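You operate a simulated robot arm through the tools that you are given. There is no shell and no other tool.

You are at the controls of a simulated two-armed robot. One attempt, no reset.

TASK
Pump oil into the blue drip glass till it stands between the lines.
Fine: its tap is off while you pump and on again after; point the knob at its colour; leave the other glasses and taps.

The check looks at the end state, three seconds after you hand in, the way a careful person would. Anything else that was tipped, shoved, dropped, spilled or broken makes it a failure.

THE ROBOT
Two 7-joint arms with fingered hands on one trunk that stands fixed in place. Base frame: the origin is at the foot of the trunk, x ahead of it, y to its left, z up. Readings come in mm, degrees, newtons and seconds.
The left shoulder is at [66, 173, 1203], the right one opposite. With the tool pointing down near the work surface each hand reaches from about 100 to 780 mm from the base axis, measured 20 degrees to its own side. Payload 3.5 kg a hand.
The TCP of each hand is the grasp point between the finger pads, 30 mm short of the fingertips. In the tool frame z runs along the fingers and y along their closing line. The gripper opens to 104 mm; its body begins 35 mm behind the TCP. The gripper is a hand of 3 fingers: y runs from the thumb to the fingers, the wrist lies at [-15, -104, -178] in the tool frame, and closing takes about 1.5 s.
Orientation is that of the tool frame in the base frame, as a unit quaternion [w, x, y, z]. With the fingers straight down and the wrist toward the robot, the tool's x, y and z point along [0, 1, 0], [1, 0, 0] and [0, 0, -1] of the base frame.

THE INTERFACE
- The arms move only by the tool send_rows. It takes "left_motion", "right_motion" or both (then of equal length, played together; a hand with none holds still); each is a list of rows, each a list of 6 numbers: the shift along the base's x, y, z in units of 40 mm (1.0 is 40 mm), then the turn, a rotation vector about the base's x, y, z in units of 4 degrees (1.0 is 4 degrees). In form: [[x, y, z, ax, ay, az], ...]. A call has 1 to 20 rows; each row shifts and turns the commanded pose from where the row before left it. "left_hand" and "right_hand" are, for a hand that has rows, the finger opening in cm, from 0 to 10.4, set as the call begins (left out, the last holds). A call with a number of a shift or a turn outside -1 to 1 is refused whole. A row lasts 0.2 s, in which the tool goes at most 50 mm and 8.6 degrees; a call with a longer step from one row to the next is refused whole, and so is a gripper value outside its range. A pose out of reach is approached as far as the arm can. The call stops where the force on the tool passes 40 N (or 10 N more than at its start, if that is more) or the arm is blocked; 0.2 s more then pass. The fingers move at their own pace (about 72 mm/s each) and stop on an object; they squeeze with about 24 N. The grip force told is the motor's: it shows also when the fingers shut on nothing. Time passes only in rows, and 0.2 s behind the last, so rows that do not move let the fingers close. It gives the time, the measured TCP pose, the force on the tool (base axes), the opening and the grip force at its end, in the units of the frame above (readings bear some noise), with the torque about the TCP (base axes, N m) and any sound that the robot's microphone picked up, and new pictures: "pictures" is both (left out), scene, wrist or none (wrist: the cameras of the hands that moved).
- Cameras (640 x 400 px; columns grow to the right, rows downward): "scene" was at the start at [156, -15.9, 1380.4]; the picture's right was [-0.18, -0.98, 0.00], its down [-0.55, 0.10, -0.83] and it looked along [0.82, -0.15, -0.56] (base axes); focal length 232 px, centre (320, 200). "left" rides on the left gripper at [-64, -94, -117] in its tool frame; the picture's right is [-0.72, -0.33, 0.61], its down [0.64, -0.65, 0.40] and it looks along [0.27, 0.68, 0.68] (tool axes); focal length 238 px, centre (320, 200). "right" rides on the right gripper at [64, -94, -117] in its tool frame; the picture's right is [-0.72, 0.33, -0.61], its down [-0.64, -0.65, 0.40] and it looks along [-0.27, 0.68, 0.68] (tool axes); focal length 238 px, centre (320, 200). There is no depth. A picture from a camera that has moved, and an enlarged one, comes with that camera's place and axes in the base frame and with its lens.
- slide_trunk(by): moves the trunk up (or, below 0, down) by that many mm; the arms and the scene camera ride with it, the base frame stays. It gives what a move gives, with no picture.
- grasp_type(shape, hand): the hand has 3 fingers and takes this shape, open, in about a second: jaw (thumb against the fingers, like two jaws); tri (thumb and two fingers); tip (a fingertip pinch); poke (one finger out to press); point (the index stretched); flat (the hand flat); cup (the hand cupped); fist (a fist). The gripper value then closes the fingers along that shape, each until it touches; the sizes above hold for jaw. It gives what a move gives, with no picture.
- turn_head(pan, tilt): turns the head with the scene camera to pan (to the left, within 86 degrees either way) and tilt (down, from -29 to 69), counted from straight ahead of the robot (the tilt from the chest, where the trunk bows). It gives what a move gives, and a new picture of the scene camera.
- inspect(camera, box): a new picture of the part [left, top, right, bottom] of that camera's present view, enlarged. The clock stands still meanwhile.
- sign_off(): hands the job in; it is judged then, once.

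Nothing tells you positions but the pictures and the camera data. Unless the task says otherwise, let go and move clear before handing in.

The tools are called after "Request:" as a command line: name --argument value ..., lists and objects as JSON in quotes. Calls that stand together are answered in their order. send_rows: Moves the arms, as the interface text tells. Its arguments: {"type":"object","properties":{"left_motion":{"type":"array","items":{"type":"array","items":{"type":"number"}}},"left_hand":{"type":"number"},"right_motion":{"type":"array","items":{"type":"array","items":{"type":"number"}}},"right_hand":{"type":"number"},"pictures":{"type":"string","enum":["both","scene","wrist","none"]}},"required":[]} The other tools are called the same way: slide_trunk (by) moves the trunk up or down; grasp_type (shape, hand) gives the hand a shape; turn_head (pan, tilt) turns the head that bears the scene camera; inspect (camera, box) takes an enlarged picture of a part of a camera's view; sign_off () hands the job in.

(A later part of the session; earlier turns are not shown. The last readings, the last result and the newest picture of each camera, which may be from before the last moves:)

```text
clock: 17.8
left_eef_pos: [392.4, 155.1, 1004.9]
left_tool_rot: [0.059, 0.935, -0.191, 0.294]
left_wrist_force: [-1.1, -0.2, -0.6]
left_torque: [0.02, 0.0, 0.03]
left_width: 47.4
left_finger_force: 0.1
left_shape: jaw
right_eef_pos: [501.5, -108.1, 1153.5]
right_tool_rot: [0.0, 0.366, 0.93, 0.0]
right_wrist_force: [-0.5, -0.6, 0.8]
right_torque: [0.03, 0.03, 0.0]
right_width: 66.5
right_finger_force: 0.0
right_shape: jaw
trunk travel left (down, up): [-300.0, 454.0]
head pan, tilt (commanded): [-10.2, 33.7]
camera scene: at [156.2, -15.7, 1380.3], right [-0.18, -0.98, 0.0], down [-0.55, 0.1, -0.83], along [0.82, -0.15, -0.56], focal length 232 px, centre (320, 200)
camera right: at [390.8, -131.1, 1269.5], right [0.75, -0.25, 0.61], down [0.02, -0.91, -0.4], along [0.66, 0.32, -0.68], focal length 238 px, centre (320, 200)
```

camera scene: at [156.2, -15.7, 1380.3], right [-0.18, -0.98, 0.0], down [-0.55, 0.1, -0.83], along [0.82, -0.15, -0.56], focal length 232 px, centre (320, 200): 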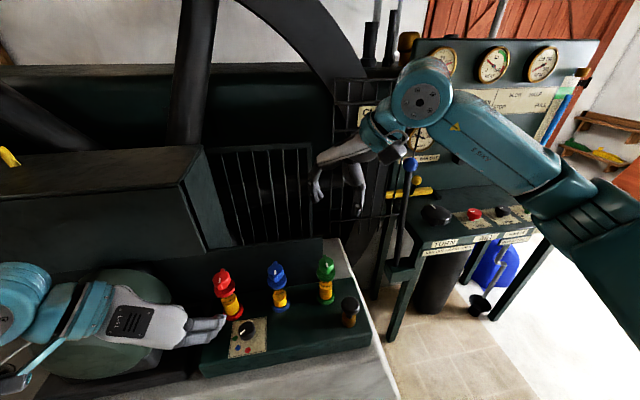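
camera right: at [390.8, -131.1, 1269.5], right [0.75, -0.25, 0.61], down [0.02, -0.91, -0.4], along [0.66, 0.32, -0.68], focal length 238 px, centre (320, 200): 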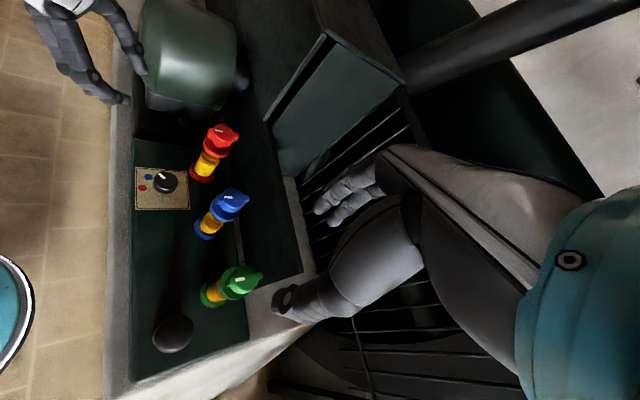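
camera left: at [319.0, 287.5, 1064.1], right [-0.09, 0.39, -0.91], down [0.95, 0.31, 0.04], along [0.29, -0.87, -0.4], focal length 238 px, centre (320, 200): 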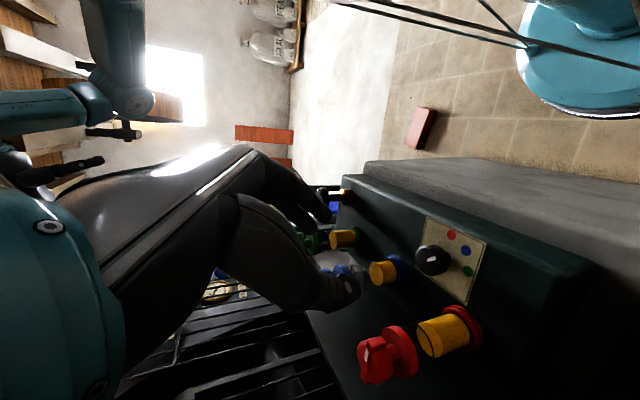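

The right hand is swinging in as planned and well above the glasses. Completing the turn and move to above the blue tap.

Request:
send_rows --right_motion '[[0.068, 0.2947, -0.239, 0, 0, 0.978], [0.068, 0.2947, -0.239, 0, 0, 0.978], [0.068, 0.2947, -0.239, 0, 0, 0.978], [0.068, 0.2947, -0.239, 0, 0, 0.978], [0.068, 0.2947, -0.239, 0, 0, 0.978], [0.068, 0.2947, -0.239, 0, 0, 0.978], [0.068, 0.2947, -0.239, 0, 0, 0.978], [0.068, 0.2947, -0.239, 0, 0, 0.978], [0.068, 0.2947, -0.239, 0, 0, 0.978], [0.068, 0.2947, -0.239, 0, 0, 0.978], [0.068, 0.2947, -0.239, 0, 0, 0.978]]'

```text
clock: 20.2
left_eef_pos: [392.2, 155.4, 1005.3]
left_tool_rot: [0.059, 0.935, -0.191, 0.294]
left_wrist_force: [-0.5, -0.1, -0.9]
left_torque: [0.01, -0.01, 0.04]
left_width: 47.6
left_finger_force: 0.0
left_shape: jaw
right_eef_pos: [508.7, -77.0, 1129.9]
right_tool_rot: [0.001, 0.288, 0.958, 0.0]
right_wrist_force: [0.0, 0.7, -0.2]
right_torque: [0.01, 0.0, -0.02]
right_width: 66.2
right_finger_force: 0.1
right_shape: jaw
right hand out of reach, approached as far as the arm can: row 3, 4, 5, 6, 7, 8, 9, 10, 11
trunk travel left (down, up): [-300.0, 454.0]
head pan, tilt (commanded): [-10.2, 33.7]
camera scene: at [156.0, -15.9, 1380.4], right [-0.18, -0.98, 0.0], down [-0.55, 0.1, -0.83], along [0.82, -0.15, -0.56], focal length 232 px, centre (320, 200)
camera right: at [404.8, -119.0, 1245.8], right [0.78, -0.12, 0.61], down [0.17, -0.9, -0.4], along [0.6, 0.42, -0.68], focal length 238 px, centre (320, 200)
```

scene: 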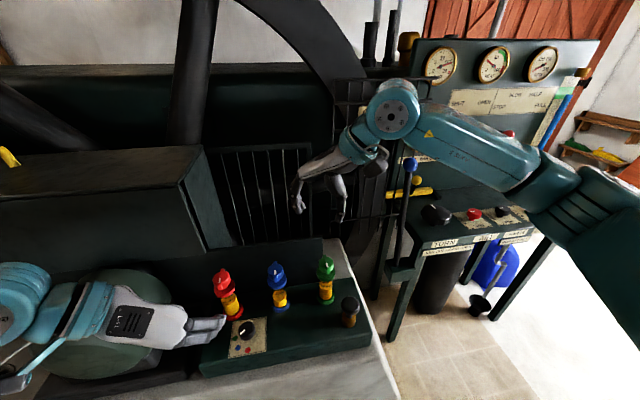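
right: 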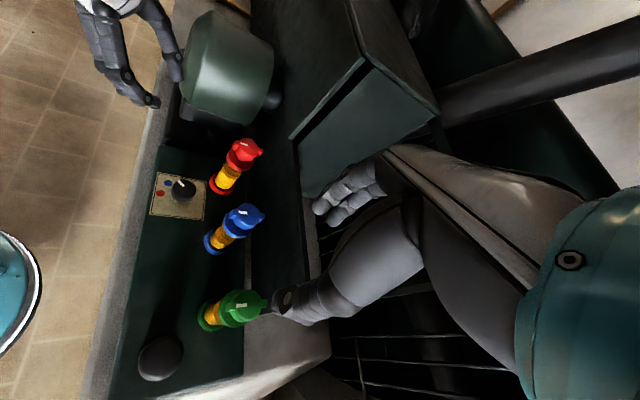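

The right arm ran into its reach limit at about 56° of turn at this height. I'll check where the commanded pose stands with a still row.

Request:
send_rows --right_motion '[[0, 0, 0, 0, 0, 0]]' --pictures "none"

```text
clock: 20.6
left_eef_pos: [393.4, 154.8, 1004.5]
left_tool_rot: [0.059, 0.935, -0.19, 0.294]
left_wrist_force: [-0.3, -0.3, -0.2]
left_torque: [-0.01, 0.0, -0.02]
left_width: 47.6
left_finger_force: 0.0
left_shape: jaw
right_eef_pos: [510.2, -76.2, 1129.3]
right_tool_rot: [0.0, 0.287, 0.958, 0.0]
right_wrist_force: [0.1, -0.2, 0.8]
right_torque: [-0.01, -0.01, 0.0]
right_width: 66.5
right_finger_force: 0.0
right_shape: jaw
trunk travel left (down, up): [-300.0, 454.0]
head pan, tilt (commanded): [-10.2, 33.7]
```

The commanded pose was reset to the actual one. I'll first bring the right hand over the blue tap without turning, then see how much further it can turn there.

Request:
send_rows --right_motion '[[0.07, 0.311, -0.25, 0, 0, 0], [0.07, 0.311, -0.25, 0, 0, 0], [0.07, 0.311, -0.25, 0, 0, 0], [0.07, 0.311, -0.25, 0, 0, 0], [0.07, 0.311, -0.25, 0, 0, 0], [0.07, 0.311, -0.25, 0, 0, 0], [0.07, 0.311, -0.25, 0, 0, 0], [0.07, 0.311, -0.25, 0, 0, 0]]' --pictures "none"

Request:
send_rows --right_motion '[[0, 0, 0, 0, 0, 1], [0, 0, 0, 0, 0, 1], [0, 0, 0, 0, 0, 1], [0, 0, 0, 0, 0, 1], [0, 0, 0, 0, 0, 1], [0, 0, 0, 0, 0, 1]]'

```text
clock: 22.4
left_eef_pos: [393.1, 156.4, 1004.6]
left_tool_rot: [0.06, 0.935, -0.19, 0.294]
left_wrist_force: [0.4, 0.1, -0.8]
left_torque: [-0.02, -0.01, 0.01]
left_width: 47.5
left_finger_force: 0.0
left_shape: jaw
right_eef_pos: [532.6, 22.3, 1049.2]
right_tool_rot: [-0.001, 0.288, 0.958, 0.0]
right_wrist_force: [0.4, 1.0, -0.6]
right_torque: [-0.01, -0.03, 0.0]
right_width: 66.1
right_finger_force: 0.0
right_shape: jaw
trunk travel left (down, up): [-300.0, 454.0]
head pan, tilt (commanded): [-10.2, 33.7]
```

```text
clock: 23.8
left_eef_pos: [393.6, 156.0, 1005.7]
left_tool_rot: [0.059, 0.935, -0.19, 0.293]
left_wrist_force: [-0.4, 0.1, -0.1]
left_torque: [0.01, -0.01, 0.0]
left_width: 47.4
left_finger_force: 0.1
left_shape: jaw
right_eef_pos: [533.1, 22.4, 1049.3]
right_tool_rot: [0.0, 0.254, 0.967, 0.0]
right_wrist_force: [0.3, -1.3, -0.7]
right_torque: [-0.04, 0.01, 0.0]
right_width: 66.5
right_finger_force: 0.1
right_shape: jaw
right hand out of reach, approached as far as the arm can: row 2, 3, 4, 5, 6
trunk travel left (down, up): [-300.0, 454.0]
head pan, tilt (commanded): [-10.2, 33.7]
camera scene: at [156.0, -15.9, 1380.4], right [-0.18, -0.98, 0.0], down [-0.55, 0.1, -0.83], along [0.82, -0.15, -0.56], focal length 232 px, centre (320, 200)
camera right: at [430.5, -27.5, 1165.0], right [0.79, -0.07, 0.61], down [0.24, -0.88, -0.4], along [0.57, 0.46, -0.68], focal length 238 px, centre (320, 200)
```

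scene: 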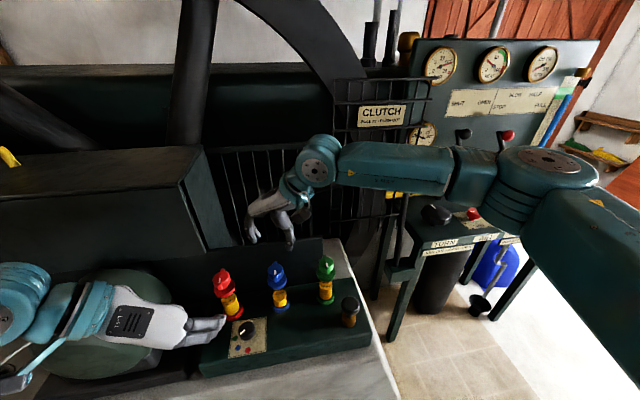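
right: 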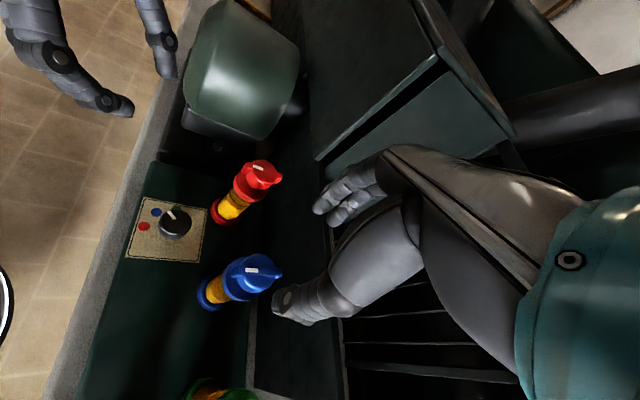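

At the tap the right hand can turn to about 61°. I'll try a forward tilt of 20°, which widened the left hand's range, and test the turn again up here in free air.

Request:
send_rows --right_motion '[[0, 0, 0, -0.491, -0.871, 0], [0, 0, 0, -0.491, -0.871, 0], [0, 0, 0, -0.491, -0.871, 0], [0, 0, 0, -0.491, -0.871, 0], [0, 0, 0, -0.491, -0.871, 0]]' --pictures "none"

Request:
send_rows --right_motion '[[0, 0, 0, 0, 0, 1], [0, 0, 0, 0, 0, 1], [0, 0, 0, 0, 0, 1], [0, 0, 0, 0, 0, 1], [0, 0, 0, 0, 0, 1], [0, 0, 0, 0, 0, 1], [0, 0, 0, 0, 0, 1]]'

```text
clock: 25.0
left_eef_pos: [393.2, 154.3, 1005.9]
left_tool_rot: [0.059, 0.935, -0.191, 0.294]
left_wrist_force: [-0.2, -0.7, 0.3]
left_torque: [0.0, -0.01, 0.01]
left_width: 47.4
left_finger_force: 0.0
left_shape: jaw
right_eef_pos: [534.7, 23.8, 1048.9]
right_tool_rot: [0.168, 0.251, 0.952, -0.044]
right_wrist_force: [-0.3, -0.7, -0.5]
right_torque: [-0.01, 0.0, 0.0]
right_width: 66.6
right_finger_force: 0.0
right_shape: jaw
trunk travel left (down, up): [-300.0, 454.0]
head pan, tilt (commanded): [-10.2, 33.7]
```

```text
clock: 26.6
left_eef_pos: [393.7, 155.8, 1004.8]
left_tool_rot: [0.059, 0.935, -0.19, 0.294]
left_wrist_force: [-1.1, -0.6, 0.2]
left_torque: [-0.02, 0.03, 0.01]
left_width: 47.6
left_finger_force: 0.1
left_shape: jaw
right_eef_pos: [533.6, 22.8, 1049.6]
right_tool_rot: [0.172, 0.15, 0.973, -0.025]
right_wrist_force: [0.1, -0.9, 0.8]
right_torque: [-0.02, 0.02, -0.02]
right_width: 66.3
right_finger_force: 0.1
right_shape: jaw
right hand out of reach, approached as far as the arm can: row 4, 5, 6, 7
trunk travel left (down, up): [-300.0, 454.0]
head pan, tilt (commanded): [-10.2, 33.7]
camera scene: at [155.9, -15.9, 1380.4], right [-0.18, -0.98, 0.0], down [-0.55, 0.1, -0.83], along [0.82, -0.15, -0.56], focal length 232 px, centre (320, 200)
camera right: at [409.9, -36.3, 1137.1], right [0.54, 0.17, 0.82], down [0.51, -0.85, -0.16], along [0.67, 0.51, -0.55], focal length 238 px, centre (320, 200)
```

scene: 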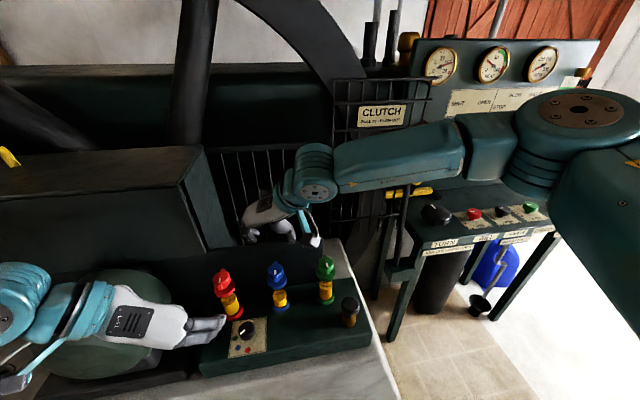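
right: 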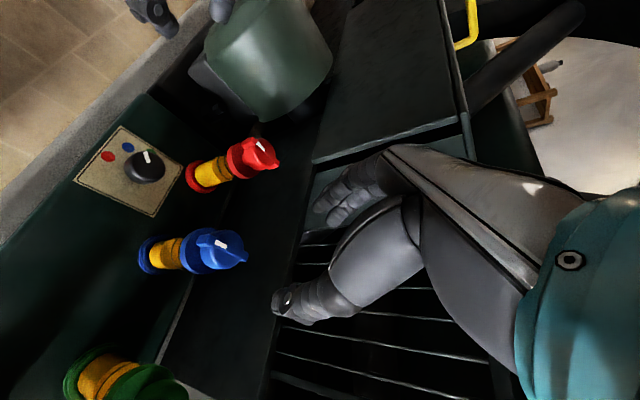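

With a 20° tilt the right hand reaches 72°, enough to fit round the cap. I'll refine the tap's centre from the right camera before lowering.

Request:
inspect --camera "right" --box '[120, 190, 280, 310]'

```text
3.33 times, centred on (200, 250) of right
camera zoom: at [409.9, -36.3, 1137.1], right [0.54, 0.17, 0.82], down [0.51, -0.85, -0.16], along [0.67, 0.51, -0.55], focal length 794 px, centre (720, 33)
```

zoom: 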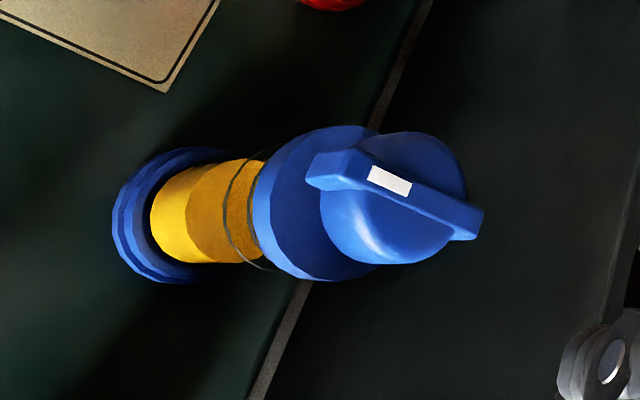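

Combined views put the tap axis near (529, 23) with the bar top around z 937–942. I'll lower the open right hand round it to a check height, moving the left hand further out of the way at the same time.

Request:
send_rows --right_motion '[[-0.044, 0.008, -0.373, 0, 0, 0], [-0.044, 0.008, -0.373, 0, 0, 0], [-0.044, 0.008, -0.373, 0, 0, 0], [-0.044, 0.008, -0.373, 0, 0, 0], [-0.044, 0.008, -0.373, 0, 0, 0], [-0.044, 0.008, -0.373, 0, 0, 0]]' --left_motion '[[-0.15, 0.25, 0.25, 0, 0, 0], [-0.15, 0.25, 0.25, 0, 0, 0], [-0.15, 0.25, 0.25, 0, 0, 0], [-0.15, 0.25, 0.25, 0, 0, 0], [-0.15, 0.25, 0.25, 0, 0, 0], [-0.15, 0.25, 0.25, 0, 0, 0]]'

Request:
inspect --camera "right" --box '[140, 160, 420, 340]'

Request:
inspect --camera "scene" --box '[230, 220, 350, 320]'

```text
clock: 28.0
left_eef_pos: [354.4, 214.4, 1066.8]
left_tool_rot: [0.059, 0.935, -0.191, 0.294]
left_wrist_force: [0.3, 0.9, -0.9]
left_torque: [0.0, -0.03, 0.02]
left_width: 47.7
left_finger_force: 0.0
left_shape: jaw
right_eef_pos: [523.6, 24.6, 960.2]
right_tool_rot: [0.172, 0.151, 0.973, -0.026]
right_wrist_force: [-0.1, -1.0, 0.4]
right_torque: [-0.01, 0.01, 0.0]
right_width: 66.2
right_finger_force: 0.0
right_shape: jaw
trunk travel left (down, up): [-300.0, 454.0]
head pan, tilt (commanded): [-10.2, 33.7]
camera scene: at [155.7, -16.0, 1380.4], right [-0.18, -0.98, 0.0], down [-0.55, 0.1, -0.83], along [0.82, -0.15, -0.56], focal length 232 px, centre (320, 200)
camera right: at [399.2, -34.5, 1048.5], right [0.54, 0.17, 0.82], down [0.51, -0.85, -0.16], along [0.67, 0.51, -0.54], focal length 238 px, centre (320, 200)
camera left: at [281.9, 346.4, 1125.1], right [-0.09, 0.39, -0.91], down [0.95, 0.3, 0.04], along [0.29, -0.87, -0.4], focal length 238 px, centre (320, 200)
```

scene: 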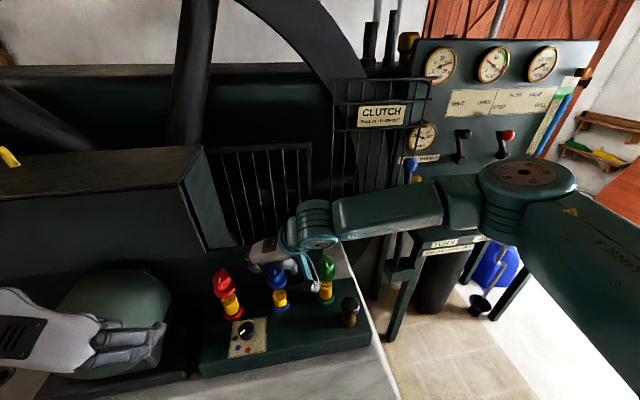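
right: 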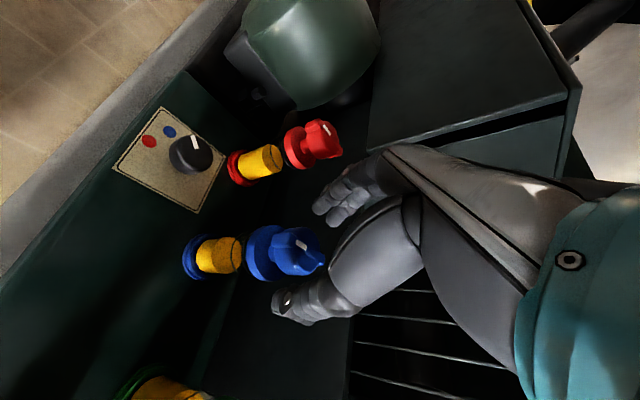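
left: 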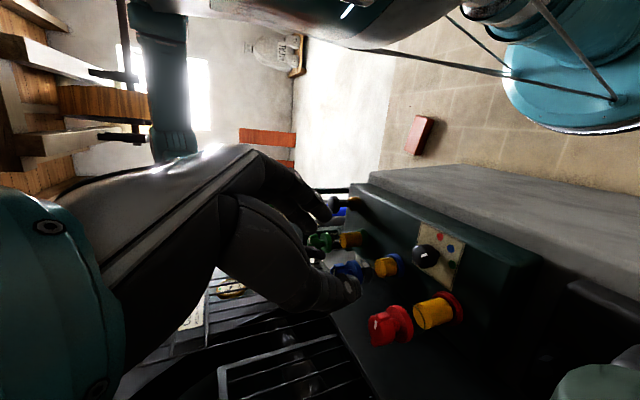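

```text
2.22 times, centred on (280, 250) of right
camera zoom: at [399.2, -34.5, 1048.5], right [0.54, 0.17, 0.82], down [0.51, -0.85, -0.16], along [0.67, 0.51, -0.54], focal length 530 px, centre (409, 89)
```

zoom: 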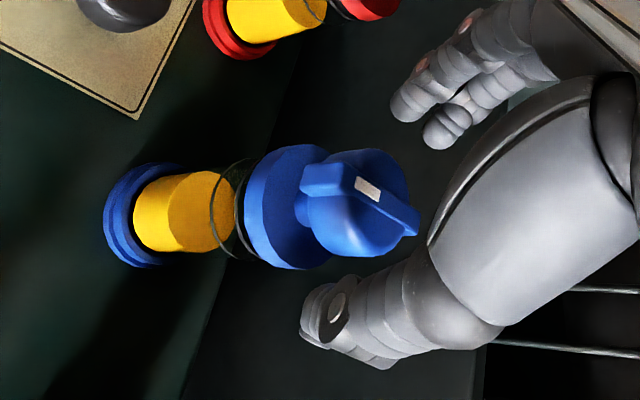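

```text
4.00 times, centred on (290, 270) of scene
camera zoom: at [155.7, -16.0, 1380.4], right [-0.18, -0.98, 0.0], down [-0.55, 0.1, -0.83], along [0.82, -0.15, -0.56], focal length 926 px, centre (440, -80)
```

zoom: 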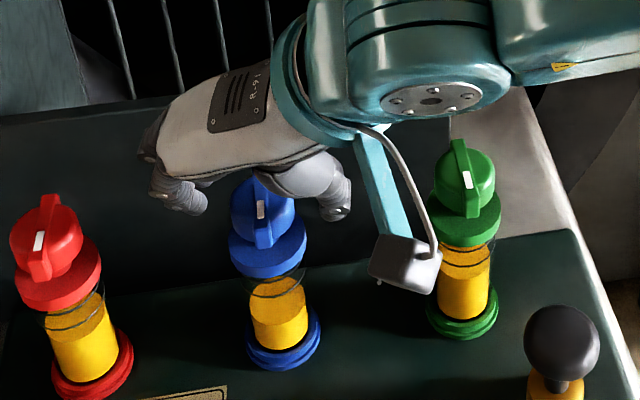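

Thumb and fingers are symmetric about the blue cap. I'll lower 15 mm so the fingertips sit at z≈916 (collar top ≈905), and look again.

Request:
send_rows --right_motion '[[0, 0, -0.125, 0, 0, 0], [0, 0, -0.125, 0, 0, 0], [0, 0, -0.125, 0, 0, 0]]' --pictures "none"

Request:
inspect --camera "right" --box '[140, 160, 420, 340]'

Request:
inspect --camera "scene" --box '[230, 220, 350, 320]'

```text
clock: 28.8
left_eef_pos: [355.2, 214.1, 1066.0]
left_tool_rot: [0.059, 0.935, -0.19, 0.294]
left_wrist_force: [0.1, 0.0, 0.1]
left_torque: [-0.01, 0.02, 0.0]
left_width: 47.6
left_finger_force: 0.0
left_shape: jaw
right_eef_pos: [523.3, 23.9, 945.6]
right_tool_rot: [0.171, 0.15, 0.973, -0.025]
right_wrist_force: [1.1, -0.6, 0.1]
right_torque: [0.03, 0.0, -0.03]
right_width: 66.6
right_finger_force: 0.1
right_shape: jaw
trunk travel left (down, up): [-300.0, 454.0]
head pan, tilt (commanded): [-10.2, 33.7]
```

```text
2.22 times, centred on (280, 250) of right
camera zoom: at [399.5, -34.2, 1033.1], right [0.54, 0.17, 0.82], down [0.51, -0.85, -0.16], along [0.67, 0.51, -0.55], focal length 530 px, centre (409, 89)
```

zoom: 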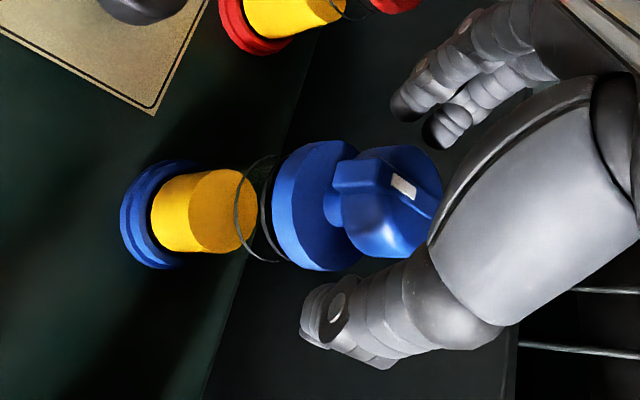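

```text
4.00 times, centred on (290, 270) of scene
camera zoom: at [156.0, -15.9, 1380.4], right [-0.18, -0.98, 0.0], down [-0.55, 0.1, -0.83], along [0.82, -0.15, -0.56], focal length 926 px, centre (440, -80)
```

zoom: 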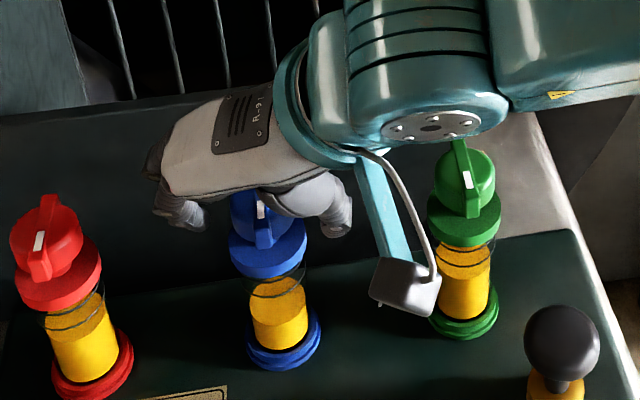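

Well placed with no contact. Closing the right hand gently on the blue cap.

Request:
send_rows --right_motion '[[0, 0, 0, 0, 0, 0], [0, 0, 0, 0, 0, 0], [0, 0, 0, 0, 0, 0], [0, 0, 0, 0, 0, 0], [0, 0, 0, 0, 0, 0], [0, 0, 0, 0, 0, 0], [0, 0, 0, 0, 0, 0]]' --right_hand 2.0 --pictures "none"

Request:
inspect --camera "right" --box '[140, 160, 420, 340]'

Request:
inspect --camera "scene" --box '[230, 220, 350, 320]'

```text
clock: 30.4
left_eef_pos: [355.2, 214.1, 1066.6]
left_tool_rot: [0.06, 0.934, -0.19, 0.295]
left_wrist_force: [-0.3, 0.6, 0.3]
left_torque: [0.02, 0.01, -0.02]
left_width: 47.7
left_finger_force: 0.0
left_shape: jaw
right_eef_pos: [522.3, 26.6, 945.7]
right_tool_rot: [0.172, 0.15, 0.973, -0.025]
right_wrist_force: [-2.6, 5.5, 1.4]
right_torque: [0.19, -0.02, 0.12]
right_width: 26.4
right_finger_force: 24.5
right_shape: jaw
trunk travel left (down, up): [-300.0, 454.0]
head pan, tilt (commanded): [-10.2, 33.7]
```

```text
2.22 times, centred on (280, 250) of right
camera zoom: at [399.0, -33.4, 1033.3], right [0.54, 0.17, 0.82], down [0.51, -0.84, -0.16], along [0.67, 0.51, -0.55], focal length 530 px, centre (409, 89)
```

zoom: 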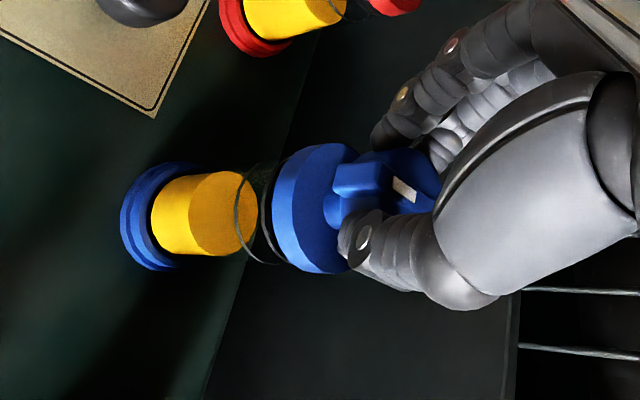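

```text
4.00 times, centred on (290, 270) of scene
camera zoom: at [155.6, -15.1, 1380.4], right [-0.18, -0.98, 0.0], down [-0.55, 0.1, -0.83], along [0.82, -0.15, -0.55], focal length 926 px, centre (440, -80)
```

zoom: 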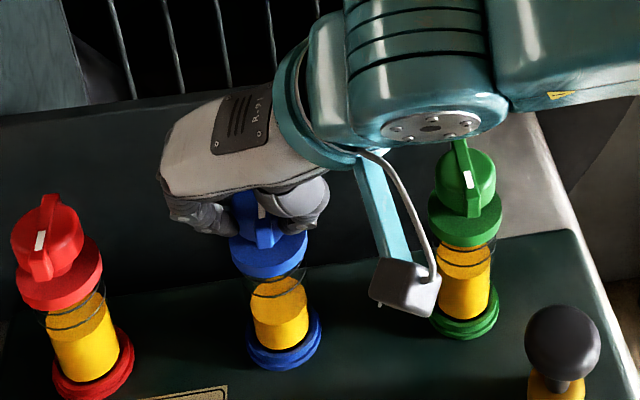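

The cap is held. I'll try a first 16° clockwise turn and watch whether the tap follows freely.

Request:
send_rows --right_motion '[[0.0047, 0.0107, 0, 0, 0, -1], [0.0047, 0.0107, 0, 0, 0, -1], [0.0047, 0.0107, 0, 0, 0, -1], [0.0047, 0.0107, 0, 0, 0, -1]]' --pictures "none"

Request:
inspect --camera "right" --box '[140, 160, 420, 340]'

Request:
inspect --camera "scene" --box '[230, 220, 350, 320]'

```text
clock: 31.4
left_eef_pos: [356.2, 216.5, 1065.2]
left_tool_rot: [0.061, 0.935, -0.19, 0.294]
left_wrist_force: [0.3, -0.6, 0.5]
left_torque: [-0.04, -0.03, 0.0]
left_width: 47.6
left_finger_force: 0.0
left_shape: jaw
right_eef_pos: [523.5, 28.9, 946.3]
right_tool_rot: [0.166, 0.283, 0.943, -0.049]
right_wrist_force: [1.3, 16.3, 0.7]
right_torque: [0.43, -0.03, 0.28]
right_width: 26.8
right_finger_force: 23.2
right_shape: jaw
trunk travel left (down, up): [-300.0, 454.0]
head pan, tilt (commanded): [-10.2, 33.7]
```

```text
2.22 times, centred on (280, 250) of right
camera zoom: at [387.4, 5.6, 1033.3], right [0.57, 0.01, 0.82], down [0.26, -0.95, -0.16], along [0.78, 0.31, -0.54], focal length 530 px, centre (409, 89)
```

zoom: 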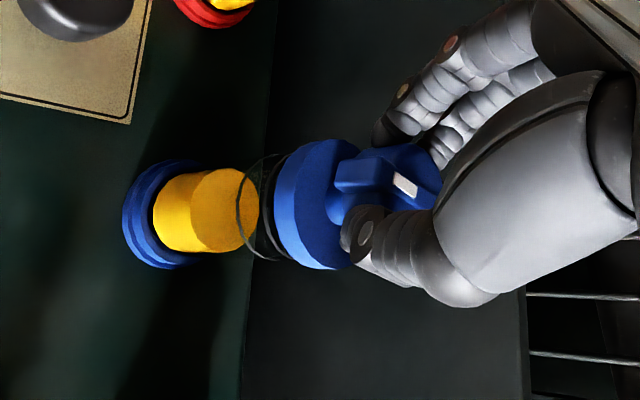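

```text
4.00 times, centred on (290, 270) of scene
camera zoom: at [155.9, -13.9, 1380.4], right [-0.18, -0.98, 0.0], down [-0.55, 0.1, -0.83], along [0.82, -0.15, -0.55], focal length 926 px, centre (440, -80)
```

zoom: 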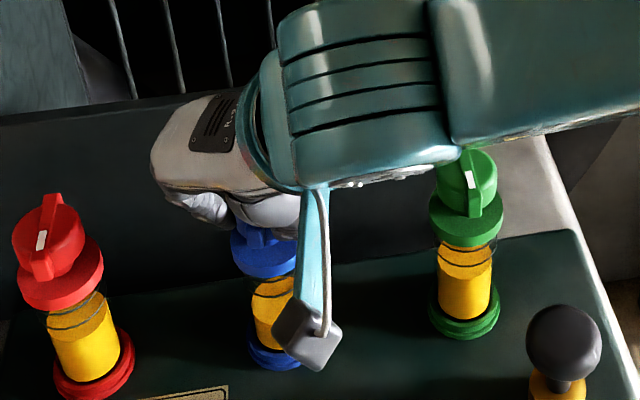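

The tap follows clockwise without resistance. There's a 16 N sideways load from imperfect centring, so I'll ease the hand 3 mm to +y before going on.

Request:
send_rows --right_motion '[[0, 0.04, 0, 0, 0, 0], [0, 0.04, 0, 0, 0, 0], [0, 0, 0, 0, 0, 0]]' --pictures "none"

```text
clock: 32.2
left_eef_pos: [355.4, 214.5, 1067.0]
left_tool_rot: [0.06, 0.935, -0.19, 0.295]
left_wrist_force: [0.8, 0.1, 0.6]
left_torque: [0.0, 0.03, 0.0]
left_width: 47.7
left_finger_force: 0.1
left_shape: jaw
right_eef_pos: [523.1, 29.6, 946.0]
right_tool_rot: [0.167, 0.284, 0.943, -0.05]
right_wrist_force: [-2.3, 6.7, 3.1]
right_torque: [0.21, -0.03, 0.1]
right_width: 26.3
right_finger_force: 23.6
right_shape: jaw
trunk travel left (down, up): [-300.0, 454.0]
head pan, tilt (commanded): [-10.2, 33.7]
```

Load eased to 7 N. I'll continue clockwise another 32°, gradually taking out the tilt and following the arc round the tap's axis.

Request:
send_rows --right_motion '[[0.0154, -0.0011, 0.0017, 0.207, 0.234, -1], [0.0154, -0.0011, 0.0017, 0.207, 0.234, -1], [0.0154, -0.0011, 0.0017, 0.207, 0.234, -1], [0.0154, -0.0011, 0.0017, 0.207, 0.234, -1], [0.0124, -0.0068, 0.0017, 0.264, 0.168, -1], [0.0124, -0.0068, 0.0017, 0.264, 0.168, -1], [0.0124, -0.0068, 0.0017, 0.264, 0.168, -1], [0.0124, -0.0068, 0.0017, 0.264, 0.168, -1]]'

Request:
inspect --camera "right" --box '[140, 160, 420, 340]'

```text
clock: 34.0
left_eef_pos: [355.7, 216.9, 1065.3]
left_tool_rot: [0.061, 0.935, -0.19, 0.294]
left_wrist_force: [0.0, -0.3, 0.4]
left_torque: [-0.02, 0.0, 0.05]
left_width: 47.5
left_finger_force: 0.1
left_shape: jaw
right_eef_pos: [529.5, 30.7, 946.8]
right_tool_rot: [0.072, 0.54, 0.837, -0.045]
right_wrist_force: [8.7, 22.9, 6.9]
right_torque: [0.45, -0.51, 0.3]
right_width: 27.6
right_finger_force: 24.1
right_shape: jaw
trunk travel left (down, up): [-300.0, 454.0]
head pan, tilt (commanded): [-10.2, 33.7]
camera scene: at [156.5, -13.2, 1380.4], right [-0.18, -0.98, 0.0], down [-0.55, 0.1, -0.83], along [0.82, -0.15, -0.56], focal length 232 px, centre (320, 200)
camera right: at [408.4, 67.9, 1050.6], right [0.55, -0.42, 0.73], down [-0.3, -0.91, -0.29], along [0.78, -0.06, -0.62], focal length 238 px, centre (320, 200)
```

scene: 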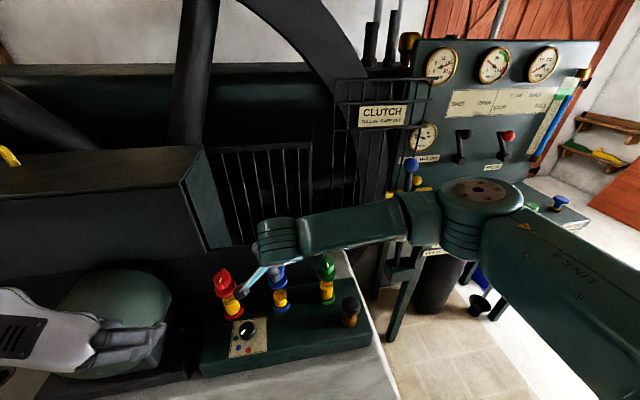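
right: 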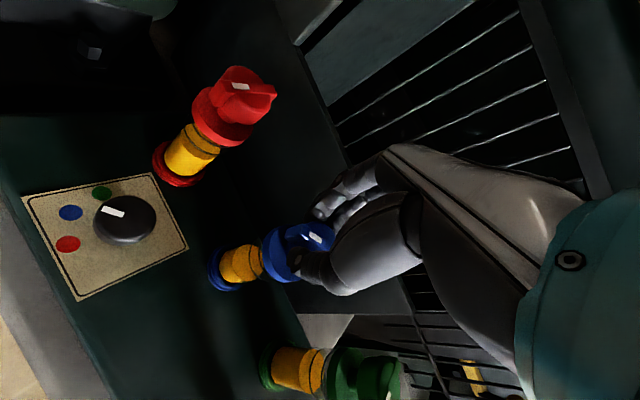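

```text
2.22 times, centred on (280, 250) of right
camera zoom: at [408.4, 67.9, 1050.6], right [0.55, -0.42, 0.73], down [-0.3, -0.91, -0.29], along [0.78, -0.06, -0.62], focal length 530 px, centre (409, 89)
```

zoom: 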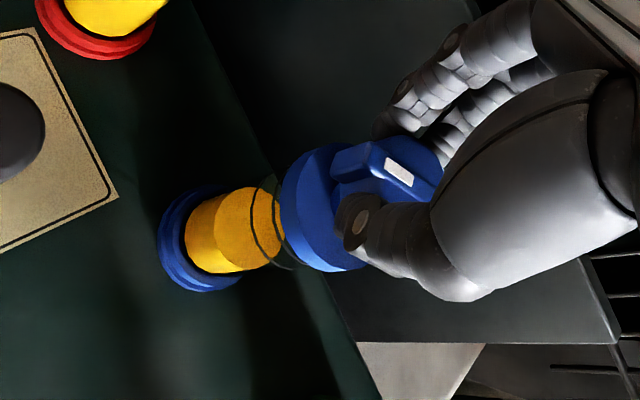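

The loads show the tap's true axis is nearer (534, 25). I'll shift the hand about 4 mm to +y to unload it before finishing the turn.

Request:
send_rows --right_motion '[[0.001, 0.046, 0, 0, 0, 0], [0.001, 0.046, 0, 0, 0, 0], [0, 0, 0, 0, 0, 0]]' --pictures "none"

```text
clock: 34.8
left_eef_pos: [355.6, 214.9, 1065.9]
left_tool_rot: [0.061, 0.934, -0.191, 0.295]
left_wrist_force: [-0.3, -1.1, 0.2]
left_torque: [0.0, 0.01, 0.01]
left_width: 47.5
left_finger_force: 0.0
left_shape: jaw
right_eef_pos: [529.6, 31.6, 948.3]
right_tool_rot: [0.074, 0.54, 0.837, -0.047]
right_wrist_force: [5.9, 11.7, 10.5]
right_torque: [0.25, -0.41, 0.18]
right_width: 27.7
right_finger_force: 24.1
right_shape: jaw
trunk travel left (down, up): [-300.0, 454.0]
head pan, tilt (commanded): [-10.2, 33.7]
```

Better. A little more easing (+x, +y, +z), then the next 16°.

Request:
send_rows --right_motion '[[0.03, 0.06, 0.05, 0, 0, 0], [0.0137, -0.0025, 0.0017, 0.3, 0.089, -1], [0.0137, -0.0025, 0.0017, 0.3, 0.089, -1], [0.0137, -0.0025, 0.0017, 0.3, 0.089, -1], [0.0137, -0.0025, 0.0017, 0.3, 0.089, -1]]' --pictures "none"

Request:
inspect --camera "right" --box '[140, 160, 420, 340]'

```text
clock: 36.0
left_eef_pos: [356.1, 214.4, 1065.7]
left_tool_rot: [0.059, 0.935, -0.19, 0.294]
left_wrist_force: [1.0, -0.6, 0.3]
left_torque: [-0.01, -0.01, -0.01]
left_width: 47.6
left_finger_force: 0.2
left_shape: jaw
right_eef_pos: [532.1, 33.8, 947.0]
right_tool_rot: [0.033, 0.653, 0.756, -0.028]
right_wrist_force: [7.0, 5.3, -2.4]
right_torque: [-0.01, -0.26, 0.1]
right_width: 26.6
right_finger_force: 24.0
right_shape: jaw
trunk travel left (down, up): [-300.0, 454.0]
head pan, tilt (commanded): [-10.2, 33.7]
```

```text
2.22 times, centred on (280, 250) of right
camera zoom: at [428.4, 94.3, 1058.6], right [0.42, -0.61, 0.67], down [-0.55, -0.76, -0.35], along [0.72, -0.22, -0.65], focal length 530 px, centre (409, 89)
```

zoom: 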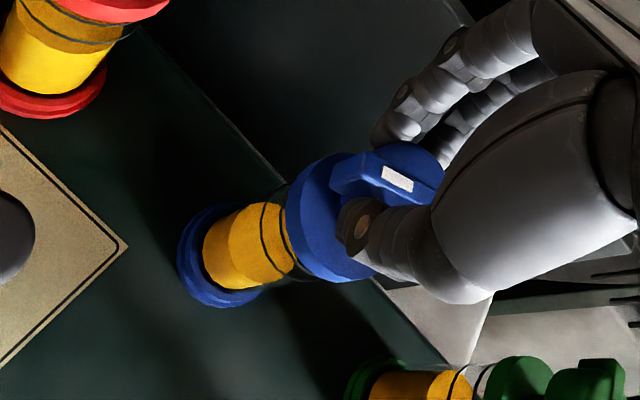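

Loads are low and the tap still follows. Continuing the last 26°, in two parts to feel for the end stop.

Request:
send_rows --right_motion '[[0.02, 0.01, 0.0017, 0.3125, 0.003, -1], [0.0125, -0.006, 0.0017, 0.3125, 0.003, -1], [0.0125, -0.006, 0.0017, 0.3125, 0.003, -1], [0.0125, -0.006, 0.0017, 0.3125, 0.003, -1]]' --pictures "none"

Request:
inspect --camera "right" --box '[140, 160, 420, 340]'

```text
clock: 37.0
left_eef_pos: [356.6, 213.8, 1065.7]
left_tool_rot: [0.06, 0.935, -0.19, 0.294]
left_wrist_force: [0.6, 0.9, 0.7]
left_torque: [0.0, -0.01, -0.02]
left_width: 47.6
left_finger_force: 0.1
left_shape: jaw
right_eef_pos: [534.8, 32.4, 948.5]
right_tool_rot: [0.001, 0.752, 0.659, 0.0]
right_wrist_force: [8.5, 7.8, -0.1]
right_torque: [-0.04, -0.32, 0.08]
right_width: 26.9
right_finger_force: 23.6
right_shape: jaw
trunk travel left (down, up): [-300.0, 454.0]
head pan, tilt (commanded): [-10.2, 33.7]
```

```text
2.22 times, centred on (280, 250) of right
camera zoom: at [450.1, 109.9, 1064.5], right [0.23, -0.76, 0.61], down [-0.73, -0.55, -0.41], along [0.64, -0.36, -0.68], focal length 530 px, centre (409, 89)
```

zoom: 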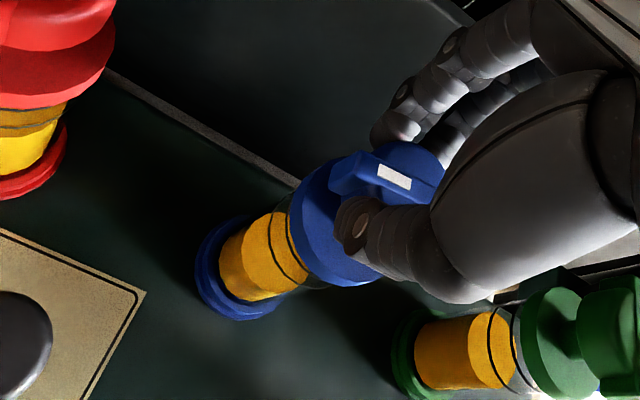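

Still free at 80°. Turning a further 12° while watching torque for the stop.

Request:
send_rows --right_motion '[[0.02, 0.012, 0, 0, 0, -1], [0.02, 0.012, 0, 0, 0, -1], [0.015, 0.005, 0, 0, 0, -1]]' --pictures "none"

Request:
inspect --camera "right" --box '[140, 160, 420, 340]'

Request:
inspect --camera "left" --box '[280, 200, 460, 330]'

```text
clock: 37.8
left_eef_pos: [357.5, 214.6, 1067.0]
left_tool_rot: [0.06, 0.935, -0.19, 0.293]
left_wrist_force: [0.3, 0.2, -0.2]
left_torque: [0.02, -0.03, 0.01]
left_width: 47.5
left_finger_force: 0.0
left_shape: jaw
right_eef_pos: [537.0, 34.3, 947.4]
right_tool_rot: [0.0, 0.817, 0.577, 0.001]
right_wrist_force: [9.6, 6.7, -0.6]
right_torque: [-0.03, -0.33, 0.22]
right_width: 26.6
right_finger_force: 23.8
right_shape: jaw
trunk travel left (down, up): [-300.0, 454.0]
head pan, tilt (commanded): [-10.2, 33.7]
```

```text
2.22 times, centred on (280, 250) of right
camera zoom: at [469.6, 127.6, 1064.6], right [0.07, -0.79, 0.61], down [-0.83, -0.38, -0.4], along [0.55, -0.48, -0.68], focal length 530 px, centre (409, 89)
```

zoom: 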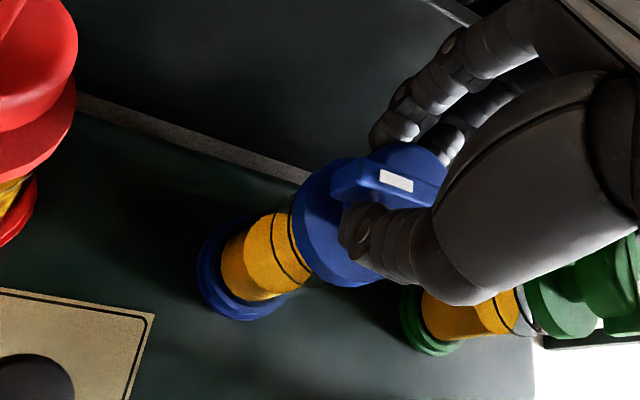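

```text
3.08 times, centred on (370, 265) of left
camera zoom: at [283.1, 347.1, 1124.4], right [-0.09, 0.39, -0.91], down [0.95, 0.31, 0.04], along [0.29, -0.87, -0.4], focal length 733 px, centre (166, 0)
```

zoom: 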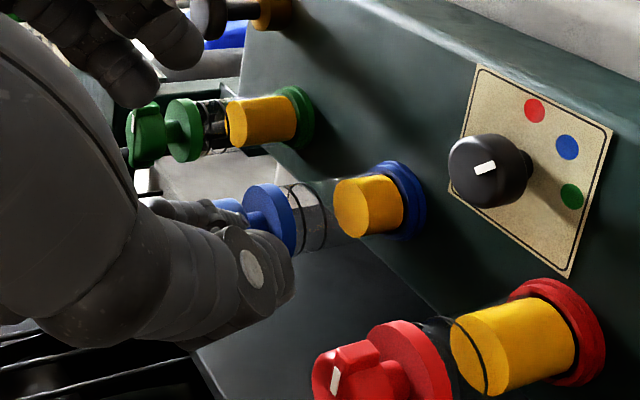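

The bar now lies along y, a 90° clockwise turn. Torque rose slightly; I'll push 4° more to check whether this is the end stop.

Request:
send_rows --right_motion '[[0, 0, 0, 0, 0, -1], [0, 0, 0, 0, 0, 0]]' --pictures "none"

Request:
inspect --camera "right" --box '[140, 160, 420, 340]'

```text
clock: 38.4
left_eef_pos: [356.5, 215.1, 1065.7]
left_tool_rot: [0.06, 0.935, -0.191, 0.293]
left_wrist_force: [0.0, -0.9, 0.6]
left_torque: [-0.01, 0.0, 0.0]
left_width: 47.6
left_finger_force: 0.1
left_shape: jaw
right_eef_pos: [537.6, 35.7, 948.7]
right_tool_rot: [0.0, 0.837, 0.547, 0.0]
right_wrist_force: [13.8, 11.6, -1.1]
right_torque: [0.02, -0.44, 0.4]
right_width: 26.9
right_finger_force: 23.8
right_shape: jaw
trunk travel left (down, up): [-300.0, 454.0]
head pan, tilt (commanded): [-10.2, 33.7]
```

```text
2.22 times, centred on (280, 250) of right
camera zoom: at [476.2, 132.7, 1064.7], right [0.01, -0.79, 0.61], down [-0.85, -0.33, -0.41], along [0.52, -0.52, -0.68], focal length 530 px, centre (409, 89)
```

zoom: 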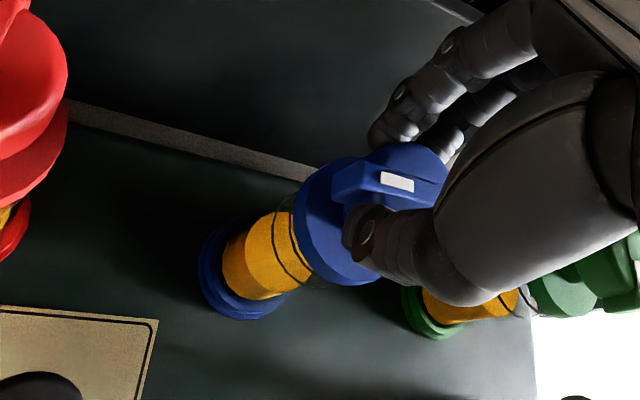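

That is the stop: torque climbs and the bar no longer turns, so the blue tap is at its other end (off). I'll relax the twist, open, and lift straight up.

Request:
send_rows --right_motion '[[0, 0, 0, 0, 0, 0.8], [0, 0, 0, 0, 0, 0], [0, 0, 0, 0, 0, 0], [0, 0, 0, 0, 0, 0], [0, 0, 0, 0, 0, 0], [0, 0, 0, 0, 0, 0]]' --right_hand 5.6 --pictures "none"

Request:
inspect --camera "right" --box '[140, 160, 420, 340]'

```text
clock: 39.8
left_eef_pos: [355.4, 213.9, 1066.8]
left_tool_rot: [0.059, 0.935, -0.191, 0.294]
left_wrist_force: [0.1, 0.8, -0.3]
left_torque: [0.02, 0.03, 0.04]
left_width: 47.5
left_finger_force: 0.1
left_shape: jaw
right_eef_pos: [536.3, 33.7, 947.2]
right_tool_rot: [0.0, 0.821, 0.571, 0.001]
right_wrist_force: [-1.0, 0.6, -0.4]
right_torque: [0.02, 0.0, 0.01]
right_width: 55.5
right_finger_force: 0.0
right_shape: jaw
trunk travel left (down, up): [-300.0, 454.0]
head pan, tilt (commanded): [-10.2, 33.7]
```

```text
2.22 times, centred on (280, 250) of right
camera zoom: at [469.7, 127.8, 1064.8], right [0.05, -0.79, 0.61], down [-0.83, -0.37, -0.4], along [0.55, -0.49, -0.68], focal length 530 px, centre (409, 89)
```

zoom: 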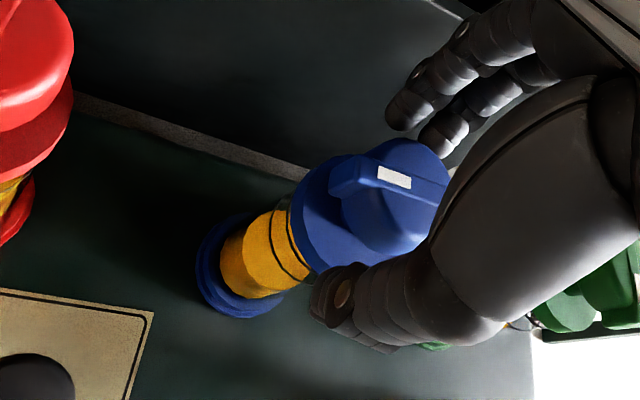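

The tap is released and reads off. I'll lift straight up, then carry the right hand, closing it, to above the pump knob.

Request:
send_rows --right_motion '[[0, 0, 0.3, 0, 0, 0], [0, 0, 0.5, 0, 0, 0], [0, 0, 0.6, 0, 0, 0], [0, 0, 0.6, 0, 0, 0], [-0.198, -0.445, 0, 0, 0, 0.5], [-0.198, -0.445, 0, 0, 0, 0.5], [-0.198, -0.445, 0, 0, 0, 0.5], [-0.198, -0.445, 0, 0, 0, 0.5], [-0.198, -0.445, 0, 0, 0, 0.5], [-0.198, -0.445, 0, 0, 0, 0.5], [-0.198, -0.445, 0, 0, 0, 0.5], [-0.198, -0.445, 0, 0, 0, 0.5], [-0.198, -0.445, 0, 0, 0, 0.5], [-0.198, -0.445, 0, 0, 0, 0.5]]'

Request:
inspect --camera "scene" --box '[200, 240, 380, 360]'

Request:
inspect --camera "scene" --box '[262, 255, 302, 315]'

```text
clock: 42.8
left_eef_pos: [354.9, 213.7, 1065.9]
left_tool_rot: [0.059, 0.935, -0.19, 0.294]
left_wrist_force: [0.1, 0.5, -0.1]
left_torque: [0.04, 0.0, -0.03]
left_width: 47.7
left_finger_force: 0.0
left_shape: jaw
right_eef_pos: [455.5, -143.7, 1029.8]
right_tool_rot: [0.001, 0.709, 0.705, 0.0]
right_wrist_force: [-0.1, -1.2, 0.4]
right_torque: [0.0, -0.03, -0.01]
right_width: 55.9
right_finger_force: 0.1
right_shape: jaw
trunk travel left (down, up): [-300.0, 454.0]
head pan, tilt (commanded): [-10.2, 33.7]
camera scene: at [155.8, -16.4, 1380.4], right [-0.18, -0.98, 0.0], down [-0.55, 0.1, -0.83], along [0.82, -0.15, -0.56], focal length 232 px, centre (320, 200)
camera right: at [361.3, -80.1, 1145.8], right [0.32, -0.72, 0.61], down [-0.66, -0.64, -0.41], along [0.68, -0.27, -0.68], focal length 238 px, centre (320, 200)
```

scene: 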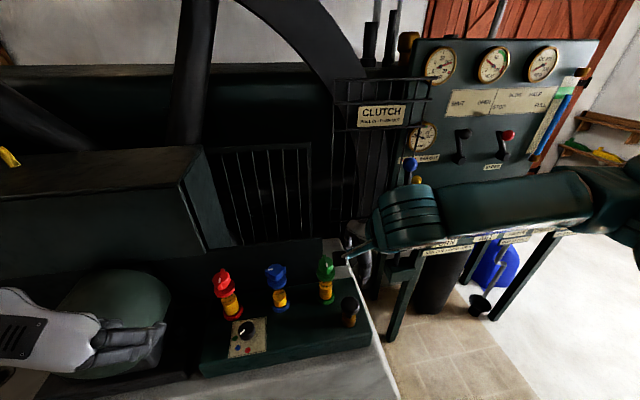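
right: 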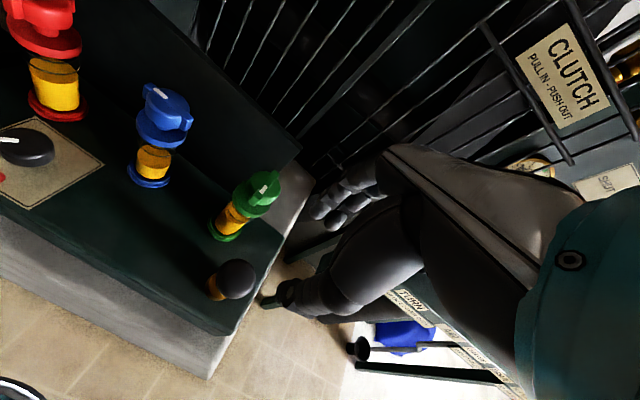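

```text
3.33 times, centred on (290, 300) of scene
camera zoom: at [155.8, -16.4, 1380.4], right [-0.18, -0.98, 0.0], down [-0.55, 0.1, -0.83], along [0.82, -0.15, -0.56], focal length 772 px, centre (420, -133)
```

zoom: 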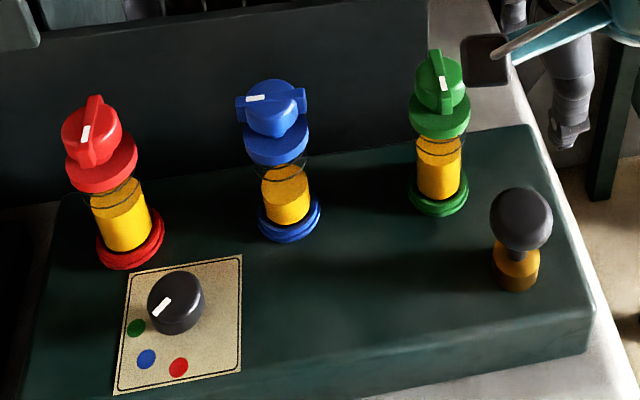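

```text
6.67 times, centred on (282, 285) of scene
camera zoom: at [155.8, -16.4, 1380.4], right [-0.18, -0.98, 0.0], down [-0.55, 0.1, -0.83], along [0.82, -0.15, -0.56], focal length 1543 px, centre (573, -367)
```

zoom: 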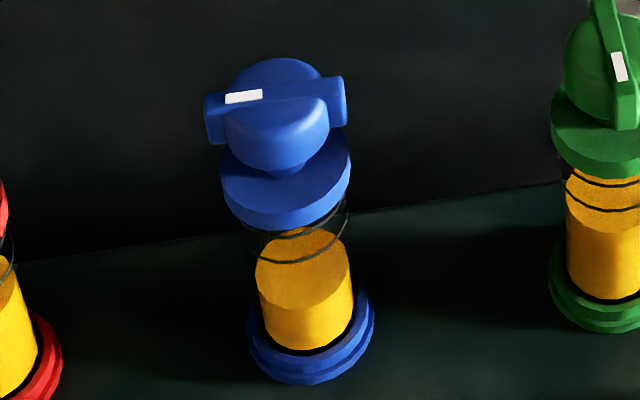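

The blue tap now shows crosswise, knob on blue, level unchanged below the lines. I'll zoom in with the right camera on the pump to place it well.

Request:
inspect --camera "right" --box '[180, 230, 300, 320]'

Request:
inspect --camera "scene" --box '[325, 280, 375, 335]'

Request:
inspect --camera "left" --box '[290, 180, 400, 250]'

```text
4.44 times, centred on (240, 275) of right
camera zoom: at [361.3, -80.1, 1145.8], right [0.32, -0.72, 0.61], down [-0.66, -0.64, -0.41], along [0.68, -0.27, -0.68], focal length 1059 px, centre (676, -133)
```

zoom: 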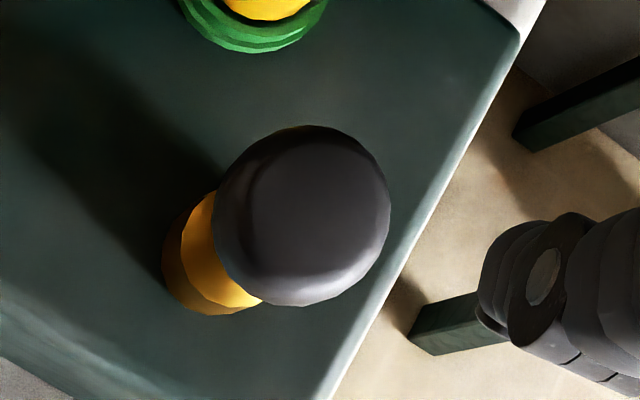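

```text
7.27 times, centred on (350, 308) of scene
camera zoom: at [155.8, -16.4, 1380.4], right [-0.18, -0.98, 0.0], down [-0.55, 0.1, -0.83], along [0.82, -0.15, -0.56], focal length 1684 px, centre (102, -582)
```

zoom: 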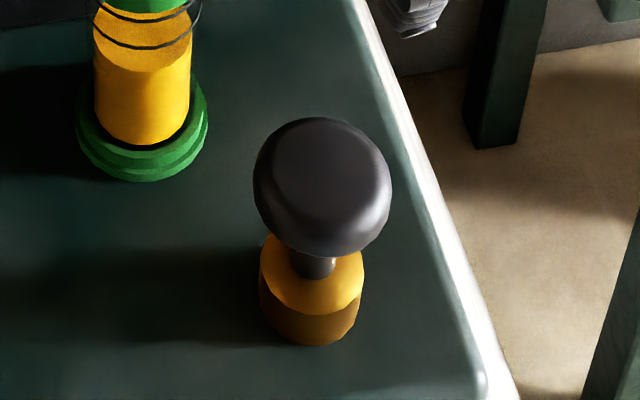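

```text
5.71 times, centred on (345, 215) of left
camera zoom: at [282.0, 346.0, 1125.1], right [-0.09, 0.39, -0.91], down [0.95, 0.31, 0.04], along [0.29, -0.87, -0.4], focal length 1362 px, centre (177, 114)
```

zoom: 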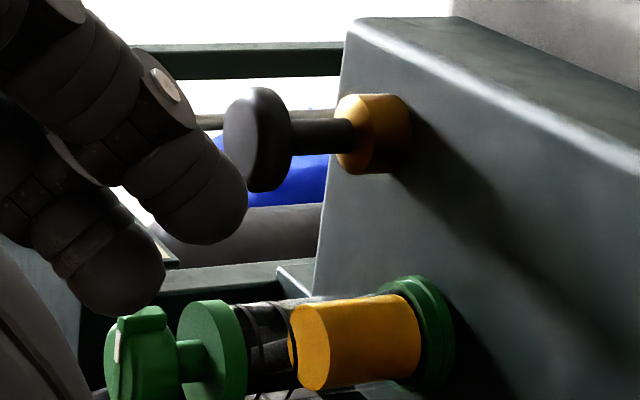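

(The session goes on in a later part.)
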